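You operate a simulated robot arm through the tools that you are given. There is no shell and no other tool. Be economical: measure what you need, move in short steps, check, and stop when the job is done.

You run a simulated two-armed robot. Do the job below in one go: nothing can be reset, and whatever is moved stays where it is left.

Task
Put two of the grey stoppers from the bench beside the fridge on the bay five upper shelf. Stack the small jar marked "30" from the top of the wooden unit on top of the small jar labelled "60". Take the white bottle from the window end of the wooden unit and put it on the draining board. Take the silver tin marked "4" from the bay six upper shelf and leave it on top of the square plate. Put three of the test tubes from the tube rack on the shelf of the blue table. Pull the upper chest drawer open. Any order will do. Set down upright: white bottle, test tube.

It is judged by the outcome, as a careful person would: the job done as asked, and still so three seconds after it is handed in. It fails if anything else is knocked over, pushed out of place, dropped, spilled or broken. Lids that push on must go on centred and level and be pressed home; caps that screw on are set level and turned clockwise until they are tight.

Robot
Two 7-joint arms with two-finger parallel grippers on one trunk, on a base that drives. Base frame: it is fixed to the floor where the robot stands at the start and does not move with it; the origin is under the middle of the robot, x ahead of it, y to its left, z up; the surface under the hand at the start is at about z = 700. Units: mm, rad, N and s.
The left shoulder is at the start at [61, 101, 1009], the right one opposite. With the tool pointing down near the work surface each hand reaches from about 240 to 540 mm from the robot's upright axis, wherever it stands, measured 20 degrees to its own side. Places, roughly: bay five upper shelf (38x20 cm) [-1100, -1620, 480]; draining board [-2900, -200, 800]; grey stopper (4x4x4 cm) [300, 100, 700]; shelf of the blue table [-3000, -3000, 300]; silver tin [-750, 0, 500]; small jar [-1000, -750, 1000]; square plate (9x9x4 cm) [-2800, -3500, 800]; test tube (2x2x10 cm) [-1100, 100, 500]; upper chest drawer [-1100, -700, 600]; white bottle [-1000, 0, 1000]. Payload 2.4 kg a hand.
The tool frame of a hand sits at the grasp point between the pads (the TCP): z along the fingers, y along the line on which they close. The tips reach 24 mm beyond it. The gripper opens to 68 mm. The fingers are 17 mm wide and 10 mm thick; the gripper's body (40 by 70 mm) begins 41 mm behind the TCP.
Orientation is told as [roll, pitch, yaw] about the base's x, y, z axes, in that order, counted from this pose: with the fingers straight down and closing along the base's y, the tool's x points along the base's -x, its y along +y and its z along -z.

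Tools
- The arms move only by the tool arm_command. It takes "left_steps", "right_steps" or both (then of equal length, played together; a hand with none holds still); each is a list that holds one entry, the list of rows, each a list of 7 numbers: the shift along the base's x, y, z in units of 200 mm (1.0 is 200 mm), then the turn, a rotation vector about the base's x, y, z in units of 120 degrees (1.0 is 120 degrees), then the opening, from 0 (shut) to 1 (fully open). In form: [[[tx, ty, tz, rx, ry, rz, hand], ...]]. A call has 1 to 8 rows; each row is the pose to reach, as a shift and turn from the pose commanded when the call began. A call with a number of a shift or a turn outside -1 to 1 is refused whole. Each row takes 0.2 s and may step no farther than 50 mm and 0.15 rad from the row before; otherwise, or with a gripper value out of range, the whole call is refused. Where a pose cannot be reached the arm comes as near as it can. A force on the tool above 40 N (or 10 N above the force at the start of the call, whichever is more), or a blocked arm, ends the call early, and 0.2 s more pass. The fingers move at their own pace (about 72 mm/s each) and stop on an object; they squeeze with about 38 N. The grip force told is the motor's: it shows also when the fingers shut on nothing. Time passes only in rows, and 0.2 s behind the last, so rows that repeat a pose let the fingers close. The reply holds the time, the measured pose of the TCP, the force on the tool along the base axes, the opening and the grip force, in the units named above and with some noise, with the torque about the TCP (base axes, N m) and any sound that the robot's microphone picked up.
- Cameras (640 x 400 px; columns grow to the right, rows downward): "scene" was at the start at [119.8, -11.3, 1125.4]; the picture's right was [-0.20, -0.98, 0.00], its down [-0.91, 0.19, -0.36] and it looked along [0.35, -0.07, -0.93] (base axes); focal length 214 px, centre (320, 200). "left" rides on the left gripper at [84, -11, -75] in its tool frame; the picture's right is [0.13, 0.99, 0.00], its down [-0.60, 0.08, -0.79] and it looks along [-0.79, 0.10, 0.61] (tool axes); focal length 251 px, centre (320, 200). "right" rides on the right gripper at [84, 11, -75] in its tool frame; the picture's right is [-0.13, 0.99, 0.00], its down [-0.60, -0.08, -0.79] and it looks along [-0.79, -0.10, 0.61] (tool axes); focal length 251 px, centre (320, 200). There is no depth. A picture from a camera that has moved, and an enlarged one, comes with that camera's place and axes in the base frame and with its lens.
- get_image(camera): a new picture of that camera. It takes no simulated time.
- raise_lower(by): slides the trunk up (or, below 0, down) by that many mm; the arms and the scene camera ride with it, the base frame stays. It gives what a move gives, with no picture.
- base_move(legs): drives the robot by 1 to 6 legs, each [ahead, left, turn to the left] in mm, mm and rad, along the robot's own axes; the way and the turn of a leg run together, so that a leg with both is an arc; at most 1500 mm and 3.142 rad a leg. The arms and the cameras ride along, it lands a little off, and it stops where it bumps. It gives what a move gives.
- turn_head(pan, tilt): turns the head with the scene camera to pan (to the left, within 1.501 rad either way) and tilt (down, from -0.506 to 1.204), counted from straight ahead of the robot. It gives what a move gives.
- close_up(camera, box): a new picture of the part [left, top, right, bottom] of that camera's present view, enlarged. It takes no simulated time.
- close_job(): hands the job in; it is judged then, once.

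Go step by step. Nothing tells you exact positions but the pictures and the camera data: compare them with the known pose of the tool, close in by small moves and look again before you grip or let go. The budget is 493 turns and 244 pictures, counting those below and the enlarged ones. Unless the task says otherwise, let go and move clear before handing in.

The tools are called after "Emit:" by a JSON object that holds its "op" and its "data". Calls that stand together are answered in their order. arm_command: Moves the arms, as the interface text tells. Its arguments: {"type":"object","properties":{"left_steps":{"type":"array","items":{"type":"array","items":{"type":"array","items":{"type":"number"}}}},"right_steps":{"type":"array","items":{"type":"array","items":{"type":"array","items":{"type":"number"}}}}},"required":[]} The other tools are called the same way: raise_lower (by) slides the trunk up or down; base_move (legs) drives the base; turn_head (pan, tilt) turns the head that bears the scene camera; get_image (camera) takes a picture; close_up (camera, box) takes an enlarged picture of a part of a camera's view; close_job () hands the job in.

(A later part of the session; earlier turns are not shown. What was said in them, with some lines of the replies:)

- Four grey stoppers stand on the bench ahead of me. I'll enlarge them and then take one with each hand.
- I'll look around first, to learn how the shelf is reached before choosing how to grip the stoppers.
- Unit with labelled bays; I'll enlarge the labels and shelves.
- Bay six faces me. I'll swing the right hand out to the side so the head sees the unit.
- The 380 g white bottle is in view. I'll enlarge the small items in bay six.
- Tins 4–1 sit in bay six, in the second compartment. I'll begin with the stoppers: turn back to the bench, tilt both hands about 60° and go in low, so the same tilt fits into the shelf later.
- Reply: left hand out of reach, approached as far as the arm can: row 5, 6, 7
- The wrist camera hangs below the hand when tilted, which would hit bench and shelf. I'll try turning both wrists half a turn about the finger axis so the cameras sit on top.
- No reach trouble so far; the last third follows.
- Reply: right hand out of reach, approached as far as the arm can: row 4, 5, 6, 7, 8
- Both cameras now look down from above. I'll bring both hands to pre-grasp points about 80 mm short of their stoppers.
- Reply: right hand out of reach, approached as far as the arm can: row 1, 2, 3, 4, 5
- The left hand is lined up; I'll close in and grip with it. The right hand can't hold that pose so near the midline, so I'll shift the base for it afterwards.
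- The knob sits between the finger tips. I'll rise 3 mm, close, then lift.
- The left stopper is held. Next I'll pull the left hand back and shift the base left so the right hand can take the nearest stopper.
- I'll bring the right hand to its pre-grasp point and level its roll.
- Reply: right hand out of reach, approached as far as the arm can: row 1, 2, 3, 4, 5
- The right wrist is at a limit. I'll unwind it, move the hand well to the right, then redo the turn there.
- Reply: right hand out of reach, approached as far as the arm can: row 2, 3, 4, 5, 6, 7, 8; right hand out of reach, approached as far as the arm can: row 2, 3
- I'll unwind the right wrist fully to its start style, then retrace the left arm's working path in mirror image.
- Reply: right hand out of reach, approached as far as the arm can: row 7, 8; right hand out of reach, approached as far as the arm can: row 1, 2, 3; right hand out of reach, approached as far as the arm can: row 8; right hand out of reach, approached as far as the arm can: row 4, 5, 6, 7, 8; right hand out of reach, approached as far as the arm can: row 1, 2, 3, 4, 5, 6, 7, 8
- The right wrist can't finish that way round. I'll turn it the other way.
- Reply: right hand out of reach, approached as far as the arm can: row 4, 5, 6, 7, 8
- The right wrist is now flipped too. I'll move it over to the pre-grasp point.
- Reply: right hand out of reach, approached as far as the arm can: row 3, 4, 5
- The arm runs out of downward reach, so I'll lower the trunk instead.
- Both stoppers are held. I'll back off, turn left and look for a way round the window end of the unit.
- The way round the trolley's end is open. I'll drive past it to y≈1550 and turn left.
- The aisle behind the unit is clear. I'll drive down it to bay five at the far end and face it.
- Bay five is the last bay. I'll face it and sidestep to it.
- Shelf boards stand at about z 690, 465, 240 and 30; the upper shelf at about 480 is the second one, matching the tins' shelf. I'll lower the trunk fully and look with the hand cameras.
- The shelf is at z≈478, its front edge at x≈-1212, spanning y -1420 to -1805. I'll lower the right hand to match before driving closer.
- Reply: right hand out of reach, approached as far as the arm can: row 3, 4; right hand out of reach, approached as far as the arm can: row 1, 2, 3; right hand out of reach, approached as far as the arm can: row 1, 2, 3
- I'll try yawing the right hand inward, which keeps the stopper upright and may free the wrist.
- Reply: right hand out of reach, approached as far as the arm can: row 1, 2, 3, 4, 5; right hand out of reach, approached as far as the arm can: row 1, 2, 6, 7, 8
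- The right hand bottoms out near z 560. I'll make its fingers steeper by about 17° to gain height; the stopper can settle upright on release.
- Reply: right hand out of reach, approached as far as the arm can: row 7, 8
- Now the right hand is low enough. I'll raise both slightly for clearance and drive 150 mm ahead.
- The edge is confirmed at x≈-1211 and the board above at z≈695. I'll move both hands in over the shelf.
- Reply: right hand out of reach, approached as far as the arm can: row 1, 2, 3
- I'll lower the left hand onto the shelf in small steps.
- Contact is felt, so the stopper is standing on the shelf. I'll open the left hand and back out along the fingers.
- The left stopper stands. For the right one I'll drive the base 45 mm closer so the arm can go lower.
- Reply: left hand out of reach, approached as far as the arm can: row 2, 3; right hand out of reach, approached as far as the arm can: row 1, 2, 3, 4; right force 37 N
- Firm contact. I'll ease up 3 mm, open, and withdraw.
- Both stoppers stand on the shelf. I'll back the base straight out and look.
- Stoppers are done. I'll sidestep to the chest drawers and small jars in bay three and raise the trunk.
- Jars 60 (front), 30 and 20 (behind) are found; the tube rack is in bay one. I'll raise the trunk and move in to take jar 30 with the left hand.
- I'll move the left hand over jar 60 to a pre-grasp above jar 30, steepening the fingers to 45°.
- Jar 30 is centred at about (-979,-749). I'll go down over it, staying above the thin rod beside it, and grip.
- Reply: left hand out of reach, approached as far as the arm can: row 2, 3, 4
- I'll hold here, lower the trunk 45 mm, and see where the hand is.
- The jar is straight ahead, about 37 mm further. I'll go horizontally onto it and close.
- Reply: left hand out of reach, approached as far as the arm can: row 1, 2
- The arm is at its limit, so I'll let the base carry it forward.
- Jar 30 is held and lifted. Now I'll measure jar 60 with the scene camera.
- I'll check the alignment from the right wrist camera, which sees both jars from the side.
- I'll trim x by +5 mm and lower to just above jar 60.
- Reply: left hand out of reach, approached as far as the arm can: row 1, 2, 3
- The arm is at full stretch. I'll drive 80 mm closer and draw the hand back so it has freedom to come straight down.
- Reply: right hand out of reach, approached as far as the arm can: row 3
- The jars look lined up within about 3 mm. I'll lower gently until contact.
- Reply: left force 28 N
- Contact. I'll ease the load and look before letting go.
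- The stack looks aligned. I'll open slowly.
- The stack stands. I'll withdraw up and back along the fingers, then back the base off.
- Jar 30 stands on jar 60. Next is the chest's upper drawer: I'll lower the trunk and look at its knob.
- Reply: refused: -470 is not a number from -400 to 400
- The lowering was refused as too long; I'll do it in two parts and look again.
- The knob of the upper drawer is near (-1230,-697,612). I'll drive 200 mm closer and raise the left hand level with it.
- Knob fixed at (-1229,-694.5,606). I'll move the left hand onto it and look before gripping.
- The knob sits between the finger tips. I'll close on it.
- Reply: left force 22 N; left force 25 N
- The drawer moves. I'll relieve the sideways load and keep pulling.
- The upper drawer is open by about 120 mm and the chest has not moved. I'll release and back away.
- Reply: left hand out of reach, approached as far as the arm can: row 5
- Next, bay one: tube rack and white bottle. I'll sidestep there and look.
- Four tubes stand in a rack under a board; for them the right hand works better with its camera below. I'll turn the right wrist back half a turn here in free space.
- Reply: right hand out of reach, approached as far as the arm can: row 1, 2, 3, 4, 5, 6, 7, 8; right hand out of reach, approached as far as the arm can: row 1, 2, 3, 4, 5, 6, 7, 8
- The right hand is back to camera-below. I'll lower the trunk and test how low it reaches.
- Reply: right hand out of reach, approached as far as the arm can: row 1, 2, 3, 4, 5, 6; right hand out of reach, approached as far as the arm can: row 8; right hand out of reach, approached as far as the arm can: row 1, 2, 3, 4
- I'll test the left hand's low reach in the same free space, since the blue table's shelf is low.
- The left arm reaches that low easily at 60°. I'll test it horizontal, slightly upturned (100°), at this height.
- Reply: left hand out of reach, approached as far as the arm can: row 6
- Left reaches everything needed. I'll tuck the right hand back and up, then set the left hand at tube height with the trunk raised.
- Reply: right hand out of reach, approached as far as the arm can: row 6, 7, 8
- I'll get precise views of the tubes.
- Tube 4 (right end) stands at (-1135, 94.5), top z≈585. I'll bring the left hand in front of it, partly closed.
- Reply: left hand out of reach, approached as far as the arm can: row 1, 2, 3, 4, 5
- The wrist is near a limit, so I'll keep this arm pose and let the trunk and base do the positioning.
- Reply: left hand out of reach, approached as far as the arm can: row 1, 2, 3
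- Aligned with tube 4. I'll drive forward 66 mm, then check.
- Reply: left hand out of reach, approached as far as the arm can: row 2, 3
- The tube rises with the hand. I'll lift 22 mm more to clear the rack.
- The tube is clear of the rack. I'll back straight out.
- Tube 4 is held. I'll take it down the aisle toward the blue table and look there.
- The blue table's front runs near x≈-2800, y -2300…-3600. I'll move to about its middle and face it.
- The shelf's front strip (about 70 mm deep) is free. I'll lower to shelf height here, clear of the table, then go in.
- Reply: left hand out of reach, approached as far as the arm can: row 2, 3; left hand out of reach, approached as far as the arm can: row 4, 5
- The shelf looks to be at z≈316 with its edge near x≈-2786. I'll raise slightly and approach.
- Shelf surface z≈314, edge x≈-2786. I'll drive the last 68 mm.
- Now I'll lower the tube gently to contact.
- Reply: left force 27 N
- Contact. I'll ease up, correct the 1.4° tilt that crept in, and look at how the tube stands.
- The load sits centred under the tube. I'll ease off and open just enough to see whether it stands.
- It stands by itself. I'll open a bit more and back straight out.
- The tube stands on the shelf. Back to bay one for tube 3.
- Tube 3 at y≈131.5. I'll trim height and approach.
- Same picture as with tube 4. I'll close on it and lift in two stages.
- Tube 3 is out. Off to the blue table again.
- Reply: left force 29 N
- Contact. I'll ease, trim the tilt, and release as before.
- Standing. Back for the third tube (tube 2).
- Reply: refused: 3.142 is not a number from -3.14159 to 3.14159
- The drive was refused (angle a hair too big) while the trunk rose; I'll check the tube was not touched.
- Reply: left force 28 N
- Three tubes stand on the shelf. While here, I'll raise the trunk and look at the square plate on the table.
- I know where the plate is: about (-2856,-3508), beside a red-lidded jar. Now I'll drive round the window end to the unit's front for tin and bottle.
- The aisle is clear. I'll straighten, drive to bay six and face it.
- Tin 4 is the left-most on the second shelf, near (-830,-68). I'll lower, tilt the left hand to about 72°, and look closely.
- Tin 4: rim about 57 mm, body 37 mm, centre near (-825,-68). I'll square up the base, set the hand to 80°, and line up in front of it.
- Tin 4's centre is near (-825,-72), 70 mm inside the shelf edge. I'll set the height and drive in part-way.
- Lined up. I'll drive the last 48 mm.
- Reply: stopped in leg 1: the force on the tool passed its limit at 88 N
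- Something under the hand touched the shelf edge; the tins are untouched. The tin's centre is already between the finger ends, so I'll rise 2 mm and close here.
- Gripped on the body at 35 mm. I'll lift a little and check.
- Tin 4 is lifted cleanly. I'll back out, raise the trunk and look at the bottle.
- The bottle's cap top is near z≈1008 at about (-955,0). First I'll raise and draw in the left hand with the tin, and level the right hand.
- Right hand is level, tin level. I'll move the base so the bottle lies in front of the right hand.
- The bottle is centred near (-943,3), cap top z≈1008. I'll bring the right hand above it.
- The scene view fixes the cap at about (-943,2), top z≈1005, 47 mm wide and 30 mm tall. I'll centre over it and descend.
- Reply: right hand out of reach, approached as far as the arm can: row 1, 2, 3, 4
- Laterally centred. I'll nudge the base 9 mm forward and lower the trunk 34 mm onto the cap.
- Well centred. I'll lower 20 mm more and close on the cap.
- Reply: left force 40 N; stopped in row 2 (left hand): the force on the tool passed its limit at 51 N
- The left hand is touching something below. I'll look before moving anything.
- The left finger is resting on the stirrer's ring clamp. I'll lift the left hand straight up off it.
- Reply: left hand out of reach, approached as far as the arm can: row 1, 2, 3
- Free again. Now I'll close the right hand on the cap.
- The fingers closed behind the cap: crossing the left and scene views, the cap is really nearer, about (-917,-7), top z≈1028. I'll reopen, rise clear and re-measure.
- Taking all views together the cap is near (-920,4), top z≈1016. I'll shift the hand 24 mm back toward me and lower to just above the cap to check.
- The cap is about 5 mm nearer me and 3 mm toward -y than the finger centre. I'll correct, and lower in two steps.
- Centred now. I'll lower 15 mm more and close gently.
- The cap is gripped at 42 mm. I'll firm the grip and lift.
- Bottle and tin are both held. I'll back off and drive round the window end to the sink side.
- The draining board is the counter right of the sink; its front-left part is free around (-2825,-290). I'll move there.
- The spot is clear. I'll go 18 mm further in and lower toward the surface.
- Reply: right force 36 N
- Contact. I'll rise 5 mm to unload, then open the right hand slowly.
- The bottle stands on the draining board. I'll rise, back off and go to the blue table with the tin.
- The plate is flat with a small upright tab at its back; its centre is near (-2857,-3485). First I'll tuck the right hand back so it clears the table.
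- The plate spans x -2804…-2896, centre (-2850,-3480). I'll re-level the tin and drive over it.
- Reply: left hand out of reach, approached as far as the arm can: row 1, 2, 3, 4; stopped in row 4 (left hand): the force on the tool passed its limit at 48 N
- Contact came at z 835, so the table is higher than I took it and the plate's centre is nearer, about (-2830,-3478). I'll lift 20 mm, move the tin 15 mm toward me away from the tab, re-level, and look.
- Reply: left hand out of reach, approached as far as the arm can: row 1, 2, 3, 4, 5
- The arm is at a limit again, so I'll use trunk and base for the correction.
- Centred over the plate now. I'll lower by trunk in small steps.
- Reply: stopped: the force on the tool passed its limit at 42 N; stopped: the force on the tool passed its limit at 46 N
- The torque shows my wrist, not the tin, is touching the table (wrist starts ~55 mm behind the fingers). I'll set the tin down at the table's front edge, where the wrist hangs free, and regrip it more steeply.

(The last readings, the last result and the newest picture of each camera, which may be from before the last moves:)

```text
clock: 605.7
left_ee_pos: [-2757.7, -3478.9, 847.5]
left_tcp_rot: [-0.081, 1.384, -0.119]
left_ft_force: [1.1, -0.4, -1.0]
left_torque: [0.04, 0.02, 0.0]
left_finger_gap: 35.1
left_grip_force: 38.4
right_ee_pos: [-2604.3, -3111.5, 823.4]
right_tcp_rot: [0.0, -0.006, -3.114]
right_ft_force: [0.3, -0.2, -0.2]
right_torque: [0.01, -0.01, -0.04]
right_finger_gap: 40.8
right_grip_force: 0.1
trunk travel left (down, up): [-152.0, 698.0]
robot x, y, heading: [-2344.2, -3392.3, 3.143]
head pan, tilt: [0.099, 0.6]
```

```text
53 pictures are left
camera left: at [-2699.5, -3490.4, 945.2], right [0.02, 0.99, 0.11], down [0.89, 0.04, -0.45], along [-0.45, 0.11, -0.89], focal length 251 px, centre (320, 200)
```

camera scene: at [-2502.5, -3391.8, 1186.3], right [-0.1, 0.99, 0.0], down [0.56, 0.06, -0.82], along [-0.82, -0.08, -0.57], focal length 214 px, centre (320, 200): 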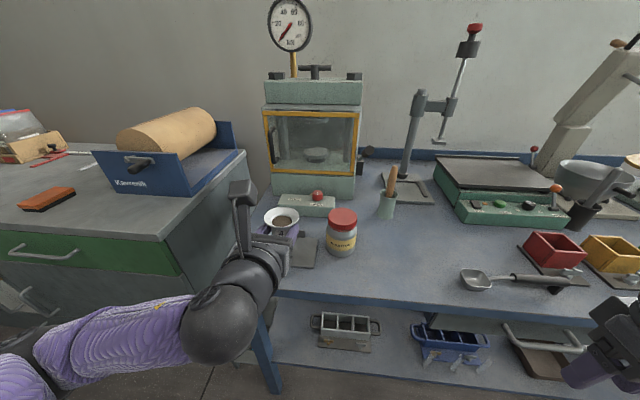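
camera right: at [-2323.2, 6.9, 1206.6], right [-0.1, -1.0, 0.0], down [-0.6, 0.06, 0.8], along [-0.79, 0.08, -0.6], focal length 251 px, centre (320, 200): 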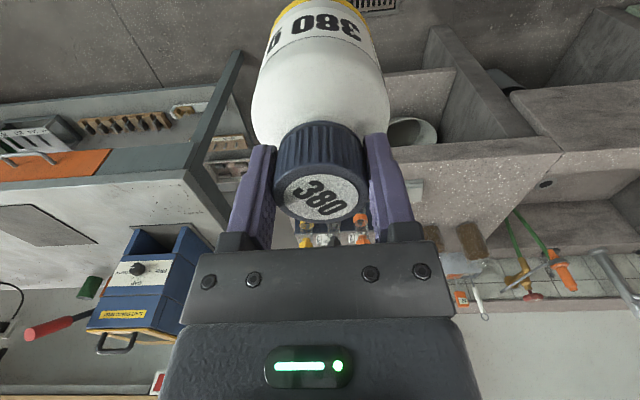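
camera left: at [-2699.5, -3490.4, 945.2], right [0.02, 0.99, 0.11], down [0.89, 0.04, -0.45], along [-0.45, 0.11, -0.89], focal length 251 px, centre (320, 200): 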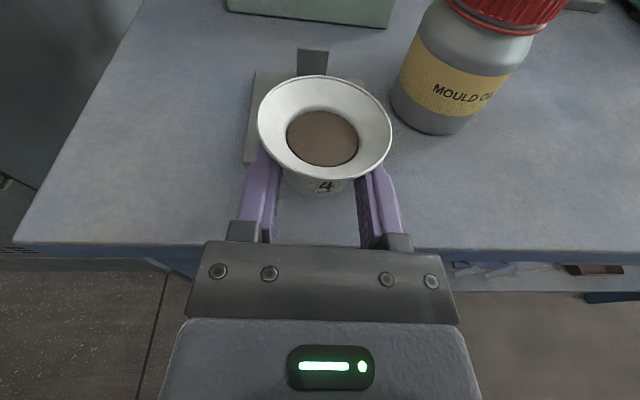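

Emit:
{"op": "raise_lower", "data": {"by": -24}}

Emit:
{"op": "raise_lower", "data": {"by": -4}}

Emit:
{"op": "raise_lower", "data": {"by": -4}}

```text
clock: 606.4
left_ee_pos: [-2759.2, -3480.3, 823.1]
left_tcp_rot: [-0.071, 1.388, -0.11]
left_ft_force: [-7.0, -0.1, 30.8]
left_torque: [0.07, 1.33, 0.0]
left_finger_gap: 35.2
left_grip_force: 38.3
right_ee_pos: [-2601.9, -3111.4, 800.0]
right_tcp_rot: [0.001, -0.009, -3.115]
right_ft_force: [0.6, -0.5, -0.3]
right_torque: [0.0, 0.02, 0.0]
right_finger_gap: 40.8
right_grip_force: 0.0
trunk travel left (down, up): [-128.0, 722.0]
robot x, y, heading: [-2343.4, -3387.6, 3.137]
head pan, tilt: [0.099, 0.6]
```

```text
clock: 606.9
left_ee_pos: [-2759.9, -3478.1, 819.6]
left_tcp_rot: [-0.079, 1.381, -0.117]
left_ft_force: [4.8, 0.6, 33.7]
left_torque: [0.09, 1.25, 0.01]
left_finger_gap: 35.0
left_grip_force: 38.0
right_ee_pos: [-2600.8, -3112.4, 795.0]
right_tcp_rot: [0.0, -0.01, -3.117]
right_ft_force: [-0.8, 1.2, 0.6]
right_torque: [0.02, 0.02, -0.01]
right_finger_gap: 40.9
right_grip_force: 0.0
trunk travel left (down, up): [-124.0, 726.0]
robot x, y, heading: [-2345.1, -3392.7, 3.143]
head pan, tilt: [0.099, 0.6]
```

```text
clock: 607.4
left_ee_pos: [-2760.8, -3478.8, 812.8]
left_tcp_rot: [-0.083, 1.382, -0.12]
left_ft_force: [8.6, 0.2, 29.3]
left_torque: [0.09, 1.05, -0.03]
left_finger_gap: 35.0
left_grip_force: 38.4
right_ee_pos: [-2602.2, -3112.0, 793.6]
right_tcp_rot: [0.0, -0.007, -3.115]
right_ft_force: [-0.1, 0.0, 0.3]
right_torque: [-0.03, 0.01, -0.01]
right_finger_gap: 40.9
right_grip_force: 0.1
trunk travel left (down, up): [-120.0, 730.0]
robot x, y, heading: [-2344.2, -3395.7, 3.141]
head pan, tilt: [0.099, 0.6]
```

Emit:
{"op": "get_image", "data": {"camera": "left"}}

Emit:
{"op": "close_up", "data": {"camera": "scene", "box": [230, 200, 390, 300]}}

```text
52 pictures are left
camera left: at [-2700.9, -3488.6, 910.9], right [0.01, 0.99, 0.11], down [0.89, 0.04, -0.44], along [-0.45, 0.11, -0.89], focal length 251 px, centre (320, 200)
```

left: 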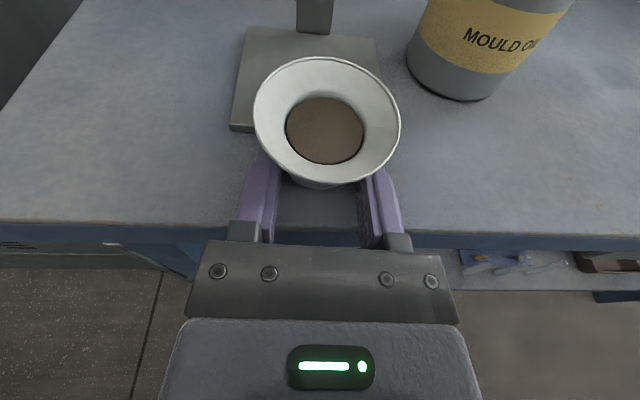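

```text
4.00 times, centred on (310, 250) of scene
camera zoom: at [-2527.4, -3400.1, 1062.7], right [-0.1, 1.0, 0.0], down [0.56, 0.05, -0.83], along [-0.82, -0.08, -0.56], focal length 858 px, centre (360, 0)
```

zoom: 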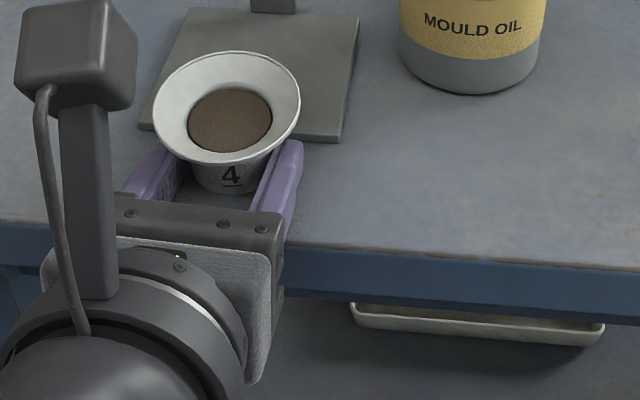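

The fingers slid down the tin's body; the tin itself stands upright on the table. I'll open, rise slightly and back out to regrip.

Emit:
{"op": "arm_command", "data": {"left_steps": [[[0, 0, 0, 0, 0, 0, 0.6], [0, 0, 0, 0, 0, 0, 0.75], [0, 0, 0, 0, 0, 0, 1], [0, 0, 0, 0, 0, 0, 1]]]}}

Emit:
{"op": "get_image", "data": {"camera": "left"}}

```text
clock: 608.4
left_ee_pos: [-2761.6, -3480.6, 813.8]
left_tcp_rot: [-0.073, 1.381, -0.107]
left_ft_force: [8.7, -21.4, 24.4]
left_torque: [0.37, 0.37, 0.2]
left_finger_gap: 50.8
left_grip_force: 0.0
right_ee_pos: [-2602.3, -3113.7, 793.0]
right_tcp_rot: [-0.001, -0.009, -3.115]
right_ft_force: [-0.3, -0.7, -0.3]
right_torque: [0.03, -0.02, 0.02]
right_finger_gap: 40.9
right_grip_force: 0.1
trunk travel left (down, up): [-120.0, 730.0]
robot x, y, heading: [-2345.6, -3395.1, 3.144]
head pan, tilt: [0.099, 0.6]
```

```text
50 pictures are left
camera left: at [-2701.6, -3491.2, 910.5], right [0.01, 0.99, 0.11], down [0.89, 0.04, -0.44], along [-0.45, 0.11, -0.89], focal length 251 px, centre (320, 200)
```

left: 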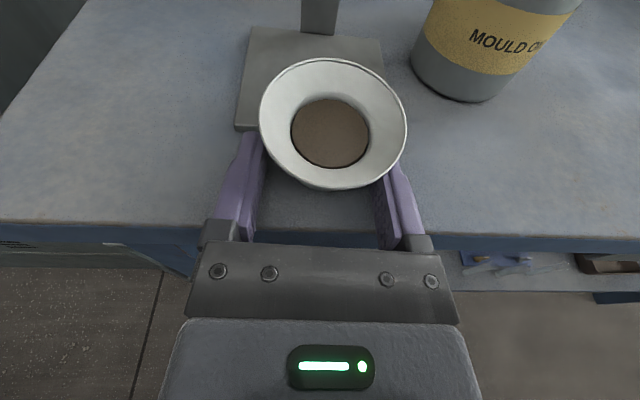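

The finger tips are pressing on the table. I'll rise 5 mm and finish opening.

Emit:
{"op": "raise_lower", "data": {"by": 6}}

Emit:
{"op": "arm_command", "data": {"left_steps": [[[0, 0, 0, 0, 0, 0, 1], [0, 0, 0, 0, 0, 0, 1]]]}}

Emit:
{"op": "get_image", "data": {"camera": "left"}}

```text
clock: 609.0
left_ee_pos: [-2762.6, -3477.1, 816.5]
left_tcp_rot: [-0.081, 1.371, -0.121]
left_ft_force: [-1.0, -0.5, -0.4]
left_torque: [0.01, 0.01, 0.03]
left_finger_gap: 68.4
left_grip_force: 0.0
right_ee_pos: [-2603.9, -3110.4, 797.3]
right_tcp_rot: [-0.001, -0.006, -3.118]
right_ft_force: [0.5, -0.2, 0.4]
right_torque: [-0.01, 0.01, 0.02]
right_finger_gap: 40.9
right_grip_force: 0.1
trunk travel left (down, up): [-126.0, 724.0]
robot x, y, heading: [-2345.6, -3392.3, 3.141]
head pan, tilt: [0.099, 0.6]
```

```text
clock: 609.6
left_ee_pos: [-2762.9, -3478.3, 818.0]
left_tcp_rot: [-0.08, 1.377, -0.117]
left_ft_force: [0.6, 0.2, 0.3]
left_torque: [-0.03, 0.01, -0.01]
left_finger_gap: 68.3
left_grip_force: 0.0
right_ee_pos: [-2603.8, -3112.6, 797.4]
right_tcp_rot: [-0.002, -0.006, -3.115]
right_ft_force: [0.4, 2.1, 0.0]
right_torque: [0.0, 0.0, -0.02]
right_finger_gap: 40.7
right_grip_force: 0.1
trunk travel left (down, up): [-126.0, 724.0]
robot x, y, heading: [-2345.6, -3390.2, 3.14]
head pan, tilt: [0.099, 0.6]
```

```text
49 pictures are left
camera left: at [-2703.4, -3488.8, 915.6], right [0.01, 0.99, 0.11], down [0.9, 0.04, -0.44], along [-0.44, 0.11, -0.89], focal length 251 px, centre (320, 200)
```

left: 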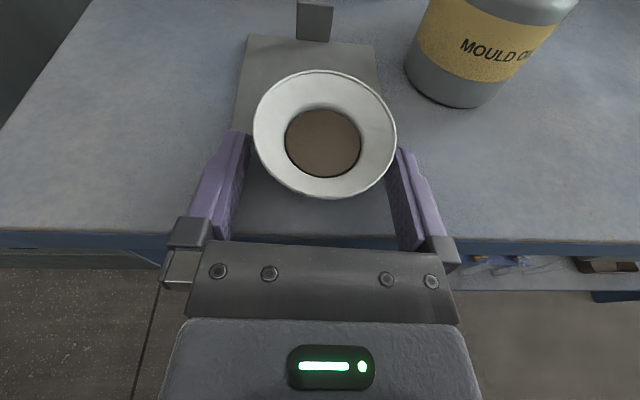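

The tin is upright at (-2770,-3477), just in front of the plate. I'll back out and steepen the hand to 60°, which lifts the wrist clear.

Emit:
{"op": "base_move", "data": {"legs": [[-80, 0, 0]]}}

Emit:
{"op": "arm_command", "data": {"left_steps": [[[0, 0, 0.05, 0, -0.055, 0, 1], [0, 0, 0.1, 0, -0.11, 0, 1], [0, 0, 0.1, 0, -0.158, 0, 1], [0, 0, 0.1, 0, -0.158, 0, 1]]]}}

Emit:
{"op": "get_image", "data": {"camera": "left"}}

Emit:
{"op": "close_up", "data": {"camera": "scene", "box": [230, 180, 390, 280]}}

```text
clock: 610.6
left_ee_pos: [-2683.6, -3478.2, 817.4]
left_tcp_rot: [-0.078, 1.378, -0.115]
left_ft_force: [0.0, 0.2, 1.3]
left_torque: [0.02, -0.02, 0.03]
left_finger_gap: 67.8
left_grip_force: 0.1
right_ee_pos: [-2525.3, -3112.8, 797.9]
right_tcp_rot: [0.0, -0.006, -3.115]
right_ft_force: [-0.2, 0.2, 0.6]
right_torque: [0.0, 0.0, -0.02]
right_finger_gap: 40.7
right_grip_force: 0.1
trunk travel left (down, up): [-126.0, 724.0]
robot x, y, heading: [-2266.0, -3392.2, 3.141]
head pan, tilt: [0.099, 0.6]
```

```text
clock: 611.6
left_ee_pos: [-2682.1, -3478.2, 837.2]
left_tcp_rot: [-0.002, 1.046, -0.045]
left_ft_force: [-0.1, 0.0, 0.5]
left_torque: [-0.01, -0.03, 0.02]
left_finger_gap: 68.2
left_grip_force: 0.0
right_ee_pos: [-2524.6, -3112.2, 798.4]
right_tcp_rot: [0.001, -0.005, -3.115]
right_ft_force: [-0.4, -0.1, -0.9]
right_torque: [-0.01, -0.01, -0.01]
right_finger_gap: 40.7
right_grip_force: 0.1
trunk travel left (down, up): [-126.0, 724.0]
robot x, y, heading: [-2268.9, -3389.6, 3.14]
head pan, tilt: [0.099, 0.6]
```

```text
48 pictures are left
camera left: at [-2657.9, -3489.2, 948.5], right [-0.02, 0.99, 0.11], down [0.99, 0.04, -0.12], along [-0.13, 0.11, -0.99], focal length 251 px, centre (320, 200)
```

left: 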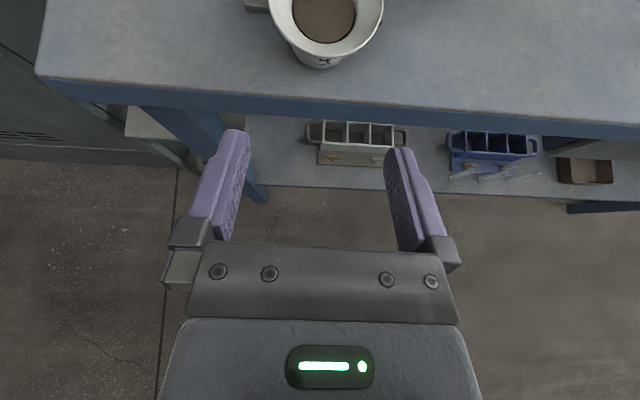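

```text
4.00 times, centred on (310, 230) of scene
camera zoom: at [-2449.0, -3400.8, 1068.3], right [-0.1, 1.0, 0.0], down [0.56, 0.06, -0.82], along [-0.82, -0.08, -0.57], focal length 858 px, centre (360, 80)
```

zoom: 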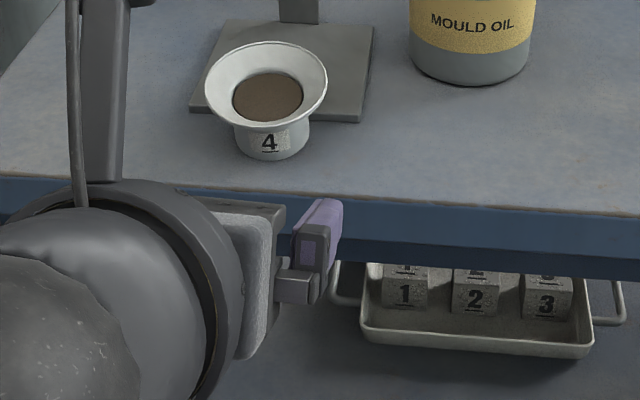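

Clear view: tin upright at about (-2773,-3477), plate centre (-2837,-3478). I'll go in around the tin at 60°.

Emit:
{"op": "base_move", "data": {"legs": [[74, 0, 0]]}}

Emit:
{"op": "get_image", "data": {"camera": "left"}}

```text
clock: 612.7
left_ee_pos: [-2753.7, -3479.9, 838.1]
left_tcp_rot: [-0.003, 1.048, -0.044]
left_ft_force: [0.7, -0.1, -0.6]
left_torque: [-0.01, -0.02, -0.02]
left_finger_gap: 68.0
left_grip_force: 0.0
right_ee_pos: [-2596.6, -3112.6, 797.5]
right_tcp_rot: [0.001, -0.005, -3.114]
right_ft_force: [-0.2, 0.5, 0.5]
right_torque: [-0.03, -0.01, 0.02]
right_finger_gap: 40.8
right_grip_force: 0.0
trunk travel left (down, up): [-126.0, 724.0]
robot x, y, heading: [-2337.8, -3395.6, -3.141]
head pan, tilt: [0.099, 0.6]
```

```text
46 pictures are left
camera left: at [-2729.6, -3489.7, 948.5], right [-0.03, 0.99, 0.11], down [0.99, 0.04, -0.13], along [-0.13, 0.11, -0.99], focal length 251 px, centre (320, 200)
```

left: 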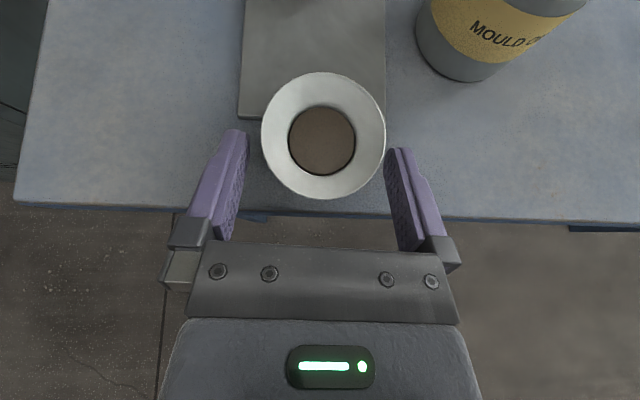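

Emit:
{"op": "arm_command", "data": {"left_steps": [[[-0.01, 0.016, 0, 0, 0, 0, 1], [-0.02, 0.016, 0, 0, 0, 0, 1]]]}}

Emit:
{"op": "raise_lower", "data": {"by": -12}}

Emit:
{"op": "get_image", "data": {"camera": "left"}}

```text
clock: 613.3
left_ee_pos: [-2757.8, -3475.2, 836.7]
left_tcp_rot: [-0.004, 1.045, -0.044]
left_ft_force: [-0.7, 0.3, 0.5]
left_torque: [0.0, 0.0, 0.0]
left_finger_gap: 67.9
left_grip_force: 0.1
right_ee_pos: [-2596.3, -3112.2, 798.6]
right_tcp_rot: [-0.001, -0.007, -3.115]
right_ft_force: [0.1, 0.4, 0.4]
right_torque: [0.01, 0.01, -0.01]
right_finger_gap: 40.7
right_grip_force: 0.0
trunk travel left (down, up): [-126.0, 724.0]
robot x, y, heading: [-2338.1, -3393.5, -3.139]
head pan, tilt: [0.099, 0.6]
```

```text
clock: 613.9
left_ee_pos: [-2757.7, -3475.4, 826.1]
left_tcp_rot: [-0.003, 1.046, -0.042]
left_ft_force: [-0.5, -0.4, 0.4]
left_torque: [0.02, 0.04, 0.03]
left_finger_gap: 68.1
left_grip_force: 0.0
right_ee_pos: [-2596.7, -3112.5, 787.5]
right_tcp_rot: [0.0, -0.008, -3.114]
right_ft_force: [0.0, 0.1, 1.2]
right_torque: [0.0, 0.01, -0.01]
right_finger_gap: 40.7
right_grip_force: 0.1
trunk travel left (down, up): [-114.0, 736.0]
robot x, y, heading: [-2341.7, -3391.7, -3.141]
head pan, tilt: [0.099, 0.6]
```

```text
45 pictures are left
camera left: at [-2733.7, -3486.6, 936.4], right [-0.03, 0.99, 0.11], down [0.99, 0.04, -0.13], along [-0.13, 0.11, -0.99], focal length 251 px, centre (320, 200)
```

left: 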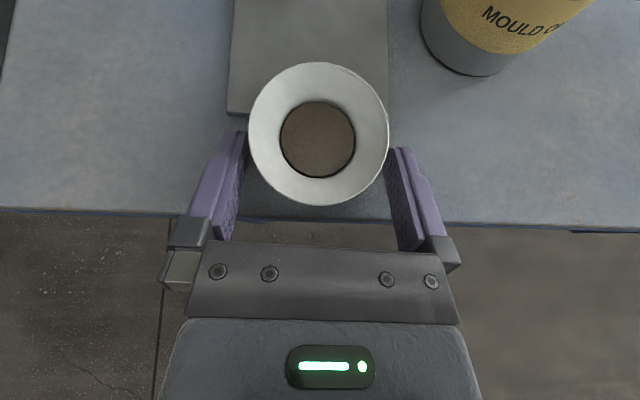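

Good. I'll close on the body.

Emit:
{"op": "arm_command", "data": {"left_steps": [[[0, 0, 0, 0, 0, 0, 0.8], [0, 0, 0, 0, 0, 0, 0.65], [0, 0, 0, 0, 0, 0, 0.5], [0, 0, 0, 0, 0, 0, 0.35], [0, 0, 0, 0, 0, 0, 0.2], [0, 0, 0, 0, 0, 0, 0.2]]]}}

Emit:
{"op": "raise_lower", "data": {"by": 12}}

Emit:
{"op": "get_image", "data": {"camera": "left"}}

Emit:
{"op": "close_up", "data": {"camera": "scene", "box": [230, 190, 390, 290]}}

```text
clock: 615.3
left_ee_pos: [-2757.8, -3476.8, 826.0]
left_tcp_rot: [-0.003, 1.048, -0.043]
left_ft_force: [-0.1, -0.2, 0.1]
left_torque: [0.0, 0.02, 0.0]
left_finger_gap: 40.5
left_grip_force: 37.8
right_ee_pos: [-2597.0, -3112.8, 786.4]
right_tcp_rot: [0.0, -0.005, -3.115]
right_ft_force: [-0.5, 0.0, -0.1]
right_torque: [0.0, -0.02, -0.01]
right_finger_gap: 40.8
right_grip_force: 0.0
trunk travel left (down, up): [-114.0, 736.0]
robot x, y, heading: [-2342.5, -3395.3, -3.139]
head pan, tilt: [0.099, 0.6]
```

```text
clock: 615.9
left_ee_pos: [-2758.5, -3475.9, 837.7]
left_tcp_rot: [-0.004, 1.045, -0.042]
left_ft_force: [0.2, 0.5, -0.7]
left_torque: [0.03, -0.05, -0.01]
left_finger_gap: 34.9
left_grip_force: 37.5
right_ee_pos: [-2596.8, -3111.9, 798.8]
right_tcp_rot: [-0.002, -0.004, -3.115]
right_ft_force: [0.1, 0.6, -0.4]
right_torque: [0.04, 0.0, -0.01]
right_finger_gap: 40.9
right_grip_force: 0.1
trunk travel left (down, up): [-126.0, 724.0]
robot x, y, heading: [-2340.2, -3394.5, -3.142]
head pan, tilt: [0.099, 0.6]
```

```text
44 pictures are left
camera left: at [-2733.9, -3486.3, 948.4], right [-0.02, 0.99, 0.11], down [0.99, 0.04, -0.13], along [-0.13, 0.11, -0.99], focal length 251 px, centre (320, 200)
```

left: 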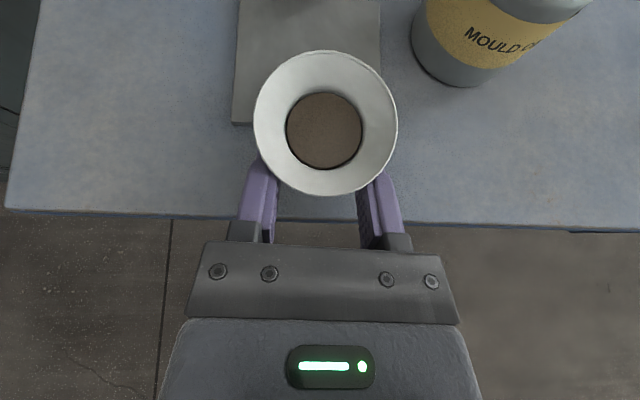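

```text
4.00 times, centred on (310, 240) of scene
camera zoom: at [-2521.2, -3401.0, 1068.3], right [-0.1, 0.99, 0.0], down [0.56, 0.06, -0.82], along [-0.82, -0.08, -0.57], focal length 858 px, centre (360, 40)
```

zoom: 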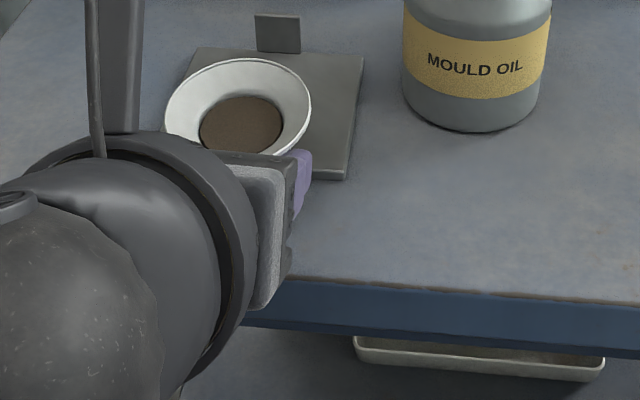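

The tin rode up and is now held by its body, level. I'll rise 15 mm more, drive over the plate, then look.

Emit:
{"op": "raise_lower", "data": {"by": 15}}

Emit:
{"op": "base_move", "data": {"legs": [[61, 0, 0]]}}

Emit:
{"op": "get_image", "data": {"camera": "left"}}

Emit:
{"op": "close_up", "data": {"camera": "scene", "box": [230, 180, 390, 280]}}

```text
clock: 616.5
left_ee_pos: [-2757.5, -3475.8, 852.4]
left_tcp_rot: [-0.004, 1.044, -0.042]
left_ft_force: [0.4, -0.2, -0.8]
left_torque: [-0.01, 0.02, -0.01]
left_finger_gap: 34.9
left_grip_force: 37.9
right_ee_pos: [-2597.5, -3113.1, 812.8]
right_tcp_rot: [-0.001, -0.003, -3.114]
right_ft_force: [-0.3, -0.2, -0.3]
right_torque: [0.03, 0.0, -0.02]
right_finger_gap: 40.7
right_grip_force: 0.0
trunk travel left (down, up): [-141.0, 709.0]
robot x, y, heading: [-2341.4, -3391.4, -3.142]
head pan, tilt: [0.099, 0.6]
```

```text
clock: 617.5
left_ee_pos: [-2818.0, -3475.8, 852.7]
left_tcp_rot: [-0.004, 1.047, -0.041]
left_ft_force: [0.3, 0.3, -1.2]
left_torque: [-0.01, 0.02, 0.02]
left_finger_gap: 35.0
left_grip_force: 37.7
right_ee_pos: [-2657.5, -3112.3, 812.6]
right_tcp_rot: [-0.002, -0.005, -3.115]
right_ft_force: [0.6, 0.3, -0.3]
right_torque: [-0.03, 0.0, 0.0]
right_finger_gap: 40.3
right_grip_force: 0.1
trunk travel left (down, up): [-141.0, 709.0]
robot x, y, heading: [-2401.1, -3394.7, -3.131]
head pan, tilt: [0.099, 0.6]
```

```text
42 pictures are left
camera left: at [-2794.1, -3486.8, 963.5], right [-0.03, 0.99, 0.11], down [0.99, 0.04, -0.13], along [-0.13, 0.11, -0.99], focal length 251 px, centre (320, 200)
```

left: 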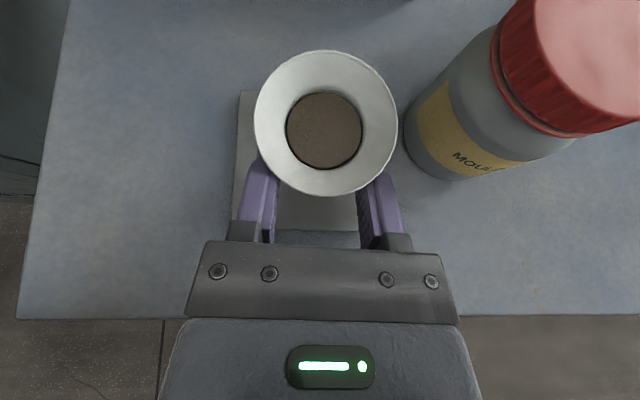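

```text
4.00 times, centred on (310, 230) of scene
camera zoom: at [-2576.8, -3401.2, 1083.8], right [-0.1, 0.99, 0.0], down [0.56, 0.06, -0.82], along [-0.82, -0.08, -0.57], focal length 858 px, centre (360, 80)
```

zoom: 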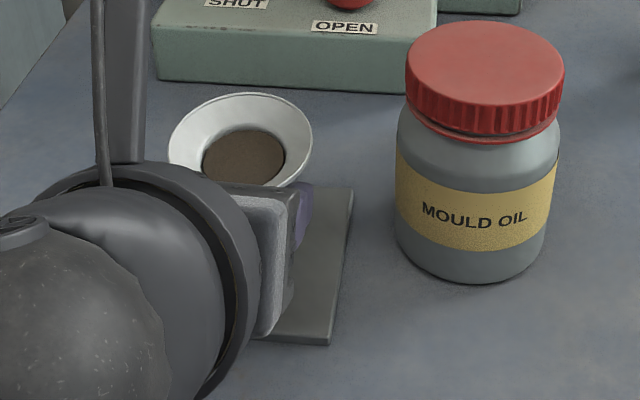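

Tin and plate centres agree. I'll lower in small steps.

Emit:
{"op": "raise_lower", "data": {"by": -12}}

Emit:
{"op": "raise_lower", "data": {"by": -4}}

Emit:
{"op": "raise_lower", "data": {"by": -4}}

```text
clock: 618.0
left_ee_pos: [-2817.8, -3477.4, 840.5]
left_tcp_rot: [-0.004, 1.047, -0.042]
left_ft_force: [0.2, -0.3, -0.2]
left_torque: [-0.02, -0.01, 0.0]
left_finger_gap: 34.9
left_grip_force: 37.7
right_ee_pos: [-2658.0, -3113.4, 800.9]
right_tcp_rot: [0.001, -0.005, -3.113]
right_ft_force: [1.0, -0.4, -0.1]
right_torque: [0.0, 0.02, -0.05]
right_finger_gap: 40.8
right_grip_force: 0.1
trunk travel left (down, up): [-129.0, 721.0]
robot x, y, heading: [-2396.8, -3392.2, -3.139]
head pan, tilt: [0.099, 0.6]
```

```text
clock: 618.6
left_ee_pos: [-2818.8, -3476.9, 836.1]
left_tcp_rot: [-0.004, 1.048, -0.042]
left_ft_force: [0.1, -0.5, -0.3]
left_torque: [0.01, 0.01, -0.01]
left_finger_gap: 34.9
left_grip_force: 38.1
right_ee_pos: [-2657.6, -3113.1, 798.2]
right_tcp_rot: [0.001, -0.007, -3.113]
right_ft_force: [-0.1, 0.8, 0.2]
right_torque: [-0.01, -0.02, 0.02]
right_finger_gap: 40.8
right_grip_force: 0.1
trunk travel left (down, up): [-125.0, 725.0]
robot x, y, heading: [-2402.5, -3393.9, -3.137]
head pan, tilt: [0.099, 0.6]
```

```text
clock: 619.1
left_ee_pos: [-2818.5, -3476.4, 832.7]
left_tcp_rot: [-0.003, 1.048, -0.042]
left_ft_force: [0.0, 0.4, -0.1]
left_torque: [0.04, -0.01, -0.02]
left_finger_gap: 35.0
left_grip_force: 37.4
right_ee_pos: [-2657.9, -3113.3, 793.0]
right_tcp_rot: [0.0, -0.006, -3.111]
right_ft_force: [0.1, -0.1, 0.5]
right_torque: [0.01, -0.02, -0.02]
right_finger_gap: 40.9
right_grip_force: 0.1
trunk travel left (down, up): [-121.0, 729.0]
robot x, y, heading: [-2402.8, -3390.4, -3.144]
head pan, tilt: [0.099, 0.6]
```

Emit:
{"op": "raise_lower", "data": {"by": -3}}

Emit:
{"op": "raise_lower", "data": {"by": -3}}

```text
clock: 619.6
left_ee_pos: [-2818.7, -3476.3, 830.4]
left_tcp_rot: [-0.003, 1.047, -0.042]
left_ft_force: [0.1, -0.8, -0.7]
left_torque: [0.0, -0.02, 0.0]
left_finger_gap: 34.8
left_grip_force: 38.0
right_ee_pos: [-2657.9, -3113.5, 789.7]
right_tcp_rot: [0.0, -0.007, -3.112]
right_ft_force: [0.6, 0.3, -0.2]
right_torque: [0.01, -0.03, -0.01]
right_finger_gap: 40.8
right_grip_force: 0.0
trunk travel left (down, up): [-118.0, 732.0]
robot x, y, heading: [-2395.9, -3395.3, -3.139]
head pan, tilt: [0.099, 0.6]
```

```text
clock: 620.1
left_ee_pos: [-2817.8, -3476.4, 827.8]
left_tcp_rot: [-0.003, 1.052, -0.04]
left_ft_force: [-2.9, -0.4, 11.8]
left_torque: [-0.01, 0.19, 0.01]
left_finger_gap: 35.0
left_grip_force: 37.9
right_ee_pos: [-2657.2, -3112.0, 786.9]
right_tcp_rot: [0.001, -0.005, -3.114]
right_ft_force: [0.0, -0.1, -0.7]
right_torque: [0.0, -0.01, 0.0]
right_finger_gap: 40.8
right_grip_force: 0.1
trunk travel left (down, up): [-115.0, 735.0]
robot x, y, heading: [-2402.4, -3392.9, -3.137]
head pan, tilt: [0.099, 0.6]
```

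Contact, centred under the tin. I'll open, then look.

Emit:
{"op": "arm_command", "data": {"left_steps": [[[0, 0, 0.005, 0, 0, 0, 0.6], [0, 0, 0.005, 0, 0, 0, 0.75], [0, 0, 0.005, 0, 0, 0, 0.9], [0, 0, 0.005, 0, 0, 0, 1], [0, 0, 0.005, 0, 0, 0, 1]]]}}

Emit:
{"op": "get_image", "data": {"camera": "left"}}

```text
clock: 621.4
left_ee_pos: [-2816.8, -3475.2, 828.3]
left_tcp_rot: [-0.002, 1.048, -0.041]
left_ft_force: [-0.3, 0.6, -0.2]
left_torque: [0.0, 0.03, -0.02]
left_finger_gap: 68.2
left_grip_force: 0.0
right_ee_pos: [-2657.8, -3112.7, 787.2]
right_tcp_rot: [0.001, -0.007, -3.113]
right_ft_force: [0.8, -0.4, 0.6]
right_torque: [-0.04, 0.0, -0.03]
right_finger_gap: 40.9
right_grip_force: 0.0
trunk travel left (down, up): [-115.0, 735.0]
robot x, y, heading: [-2398.1, -3395.3, -3.142]
head pan, tilt: [0.099, 0.6]
```

```text
40 pictures are left
camera left: at [-2794.2, -3487.3, 938.8], right [-0.03, 0.99, 0.11], down [0.99, 0.04, -0.13], along [-0.13, 0.11, -0.99], focal length 251 px, centre (320, 200)
```

left: 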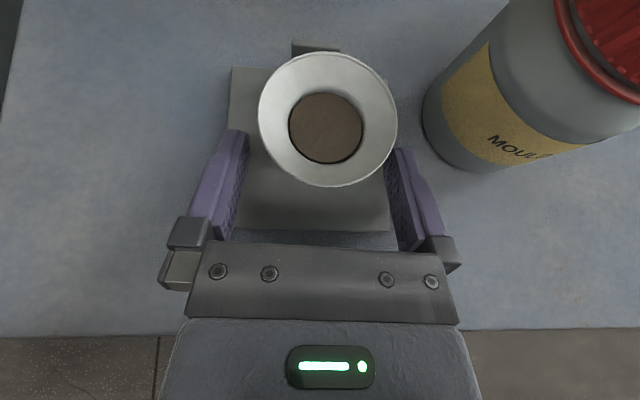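

The tin sits on the plate. I'll centre the open fingers and back straight out.

Emit:
{"op": "arm_command", "data": {"left_steps": [[[0, 0.01, 0, 0, 0, 0, 1], [0, 0.02, 0, 0, 0, 0, 1]]]}}

Emit:
{"op": "base_move", "data": {"legs": [[-200, 0, 0]]}}

Emit:
{"op": "get_image", "data": {"camera": "scene"}}

Emit:
{"op": "close_up", "data": {"camera": "scene", "box": [240, 160, 400, 260]}}

```text
clock: 622.0
left_ee_pos: [-2819.7, -3474.6, 827.2]
left_tcp_rot: [-0.003, 1.047, -0.043]
left_ft_force: [0.1, 0.6, -0.4]
left_torque: [-0.01, 0.03, -0.01]
left_finger_gap: 68.0
left_grip_force: 0.0
right_ee_pos: [-2658.6, -3113.6, 788.5]
right_tcp_rot: [-0.001, -0.005, -3.112]
right_ft_force: [0.3, 0.0, 0.0]
right_torque: [-0.01, 0.02, -0.01]
right_finger_gap: 40.6
right_grip_force: 0.0
trunk travel left (down, up): [-115.0, 735.0]
robot x, y, heading: [-2399.5, -3393.6, -3.139]
head pan, tilt: [0.099, 0.6]
```

```text
clock: 623.5
left_ee_pos: [-2622.6, -3472.8, 827.5]
left_tcp_rot: [-0.003, 1.049, -0.039]
left_ft_force: [-0.4, 0.4, 1.4]
left_torque: [0.0, 0.02, 0.0]
left_finger_gap: 67.9
left_grip_force: 0.0
right_ee_pos: [-2462.3, -3113.2, 786.7]
right_tcp_rot: [0.0, -0.005, -3.112]
right_ft_force: [0.1, 0.5, -0.2]
right_torque: [0.02, -0.01, 0.01]
right_finger_gap: 40.5
right_grip_force: 0.0
trunk travel left (down, up): [-115.0, 735.0]
robot x, y, heading: [-2199.8, -3393.2, -3.14]
head pan, tilt: [0.099, 0.6]
```

```text
39 pictures are left
camera scene: at [-2388.9, -3401.2, 1056.9], right [-0.1, 0.99, 0.0], down [0.56, 0.06, -0.82], along [-0.82, -0.09, -0.57], focal length 214 px, centre (320, 200)
```

scene: 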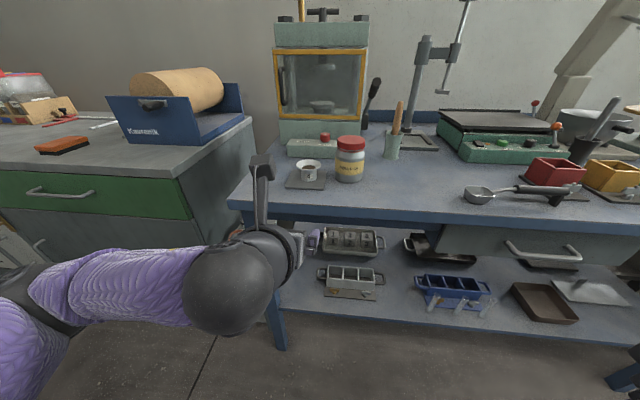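

```text
4.00 times, centred on (320, 210) of scene
camera zoom: at [-2388.9, -3401.2, 1056.9], right [-0.1, 0.99, 0.0], down [0.56, 0.06, -0.82], along [-0.82, -0.09, -0.57], focal length 858 px, centre (320, 160)
```

zoom: 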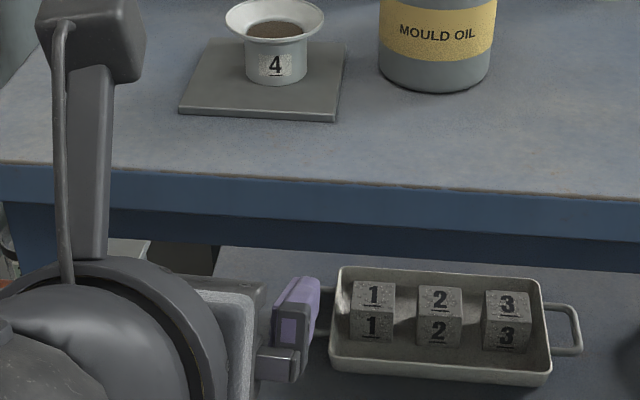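

Tin 4 stands on the plate. I'll check the tubes once more and move clear.

Emit:
{"op": "close_up", "data": {"camera": "scene", "box": [380, 240, 540, 340]}}

Emit:
{"op": "base_move", "data": {"legs": [[-200, 0, 0]]}}

```text
4.00 times, centred on (460, 290) of scene
camera zoom: at [-2388.9, -3401.2, 1056.9], right [-0.1, 0.99, 0.0], down [0.56, 0.06, -0.82], along [-0.82, -0.09, -0.57], focal length 858 px, centre (-240, -160)
```

zoom: 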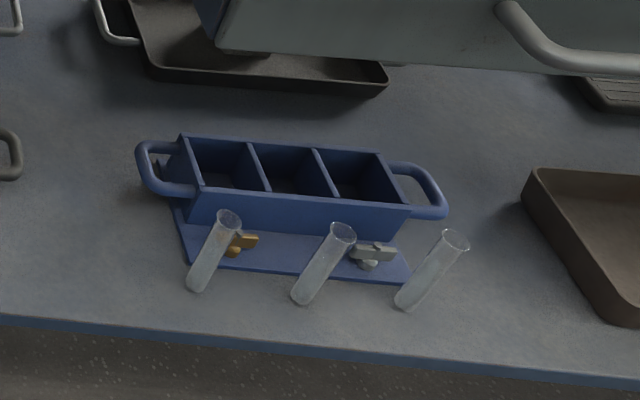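

```text
clock: 625.1
left_ee_pos: [-2427.1, -3470.6, 828.2]
left_tcp_rot: [-0.004, 1.048, -0.045]
left_ft_force: [-1.2, -0.6, 0.4]
left_torque: [0.0, 0.02, -0.02]
left_finger_gap: 68.0
left_grip_force: 0.0
right_ee_pos: [-2266.0, -3111.1, 788.6]
right_tcp_rot: [0.001, -0.005, -3.116]
right_ft_force: [-0.4, 0.6, -0.7]
right_torque: [0.02, -0.02, -0.05]
right_finger_gap: 40.5
right_grip_force: 0.0
trunk travel left (down, up): [-115.0, 735.0]
robot x, y, heading: [-2006.0, -3387.1, 3.136]
head pan, tilt: [0.099, 0.6]
```

All three tubes stand, and everything else is placed. Handing in.

Emit:
{"op": "close_job", "data": {}}

```text
The job is handed in.
```

The job is handed in with every item done. In the last pictures I took of each:

- **Stoppers:** two grey stoppers stand on the bay five upper shelf.
- **Small jars:** the "30" jar is on top of the "60" jar.
- **White bottle:** it stands upright on the draining board.
- **Silver tin:** tin "4" is on the square plate.
- **Test tubes:** tubes 2, 3 and 4 stand upright on the shelf of the blue table.
- **Chest drawer:** the upper drawer is open by about 120 mm.

Three contacts happened along the way:

- **Stirrer:** the left hand pressed on the ring clamp of the stirrer on the wooden unit with about 50 N. The stirrer looked in place afterwards, but I did not go back for a close check.
- **Bay six shelf:** while going in for the tin, the hand bumped the shelf edge at 88 N. The other tins were untouched.
- **Blue table:** while I was setting the tin down, the left hand pressed on the table or plate with up to 48 N. Both looked in place afterwards.
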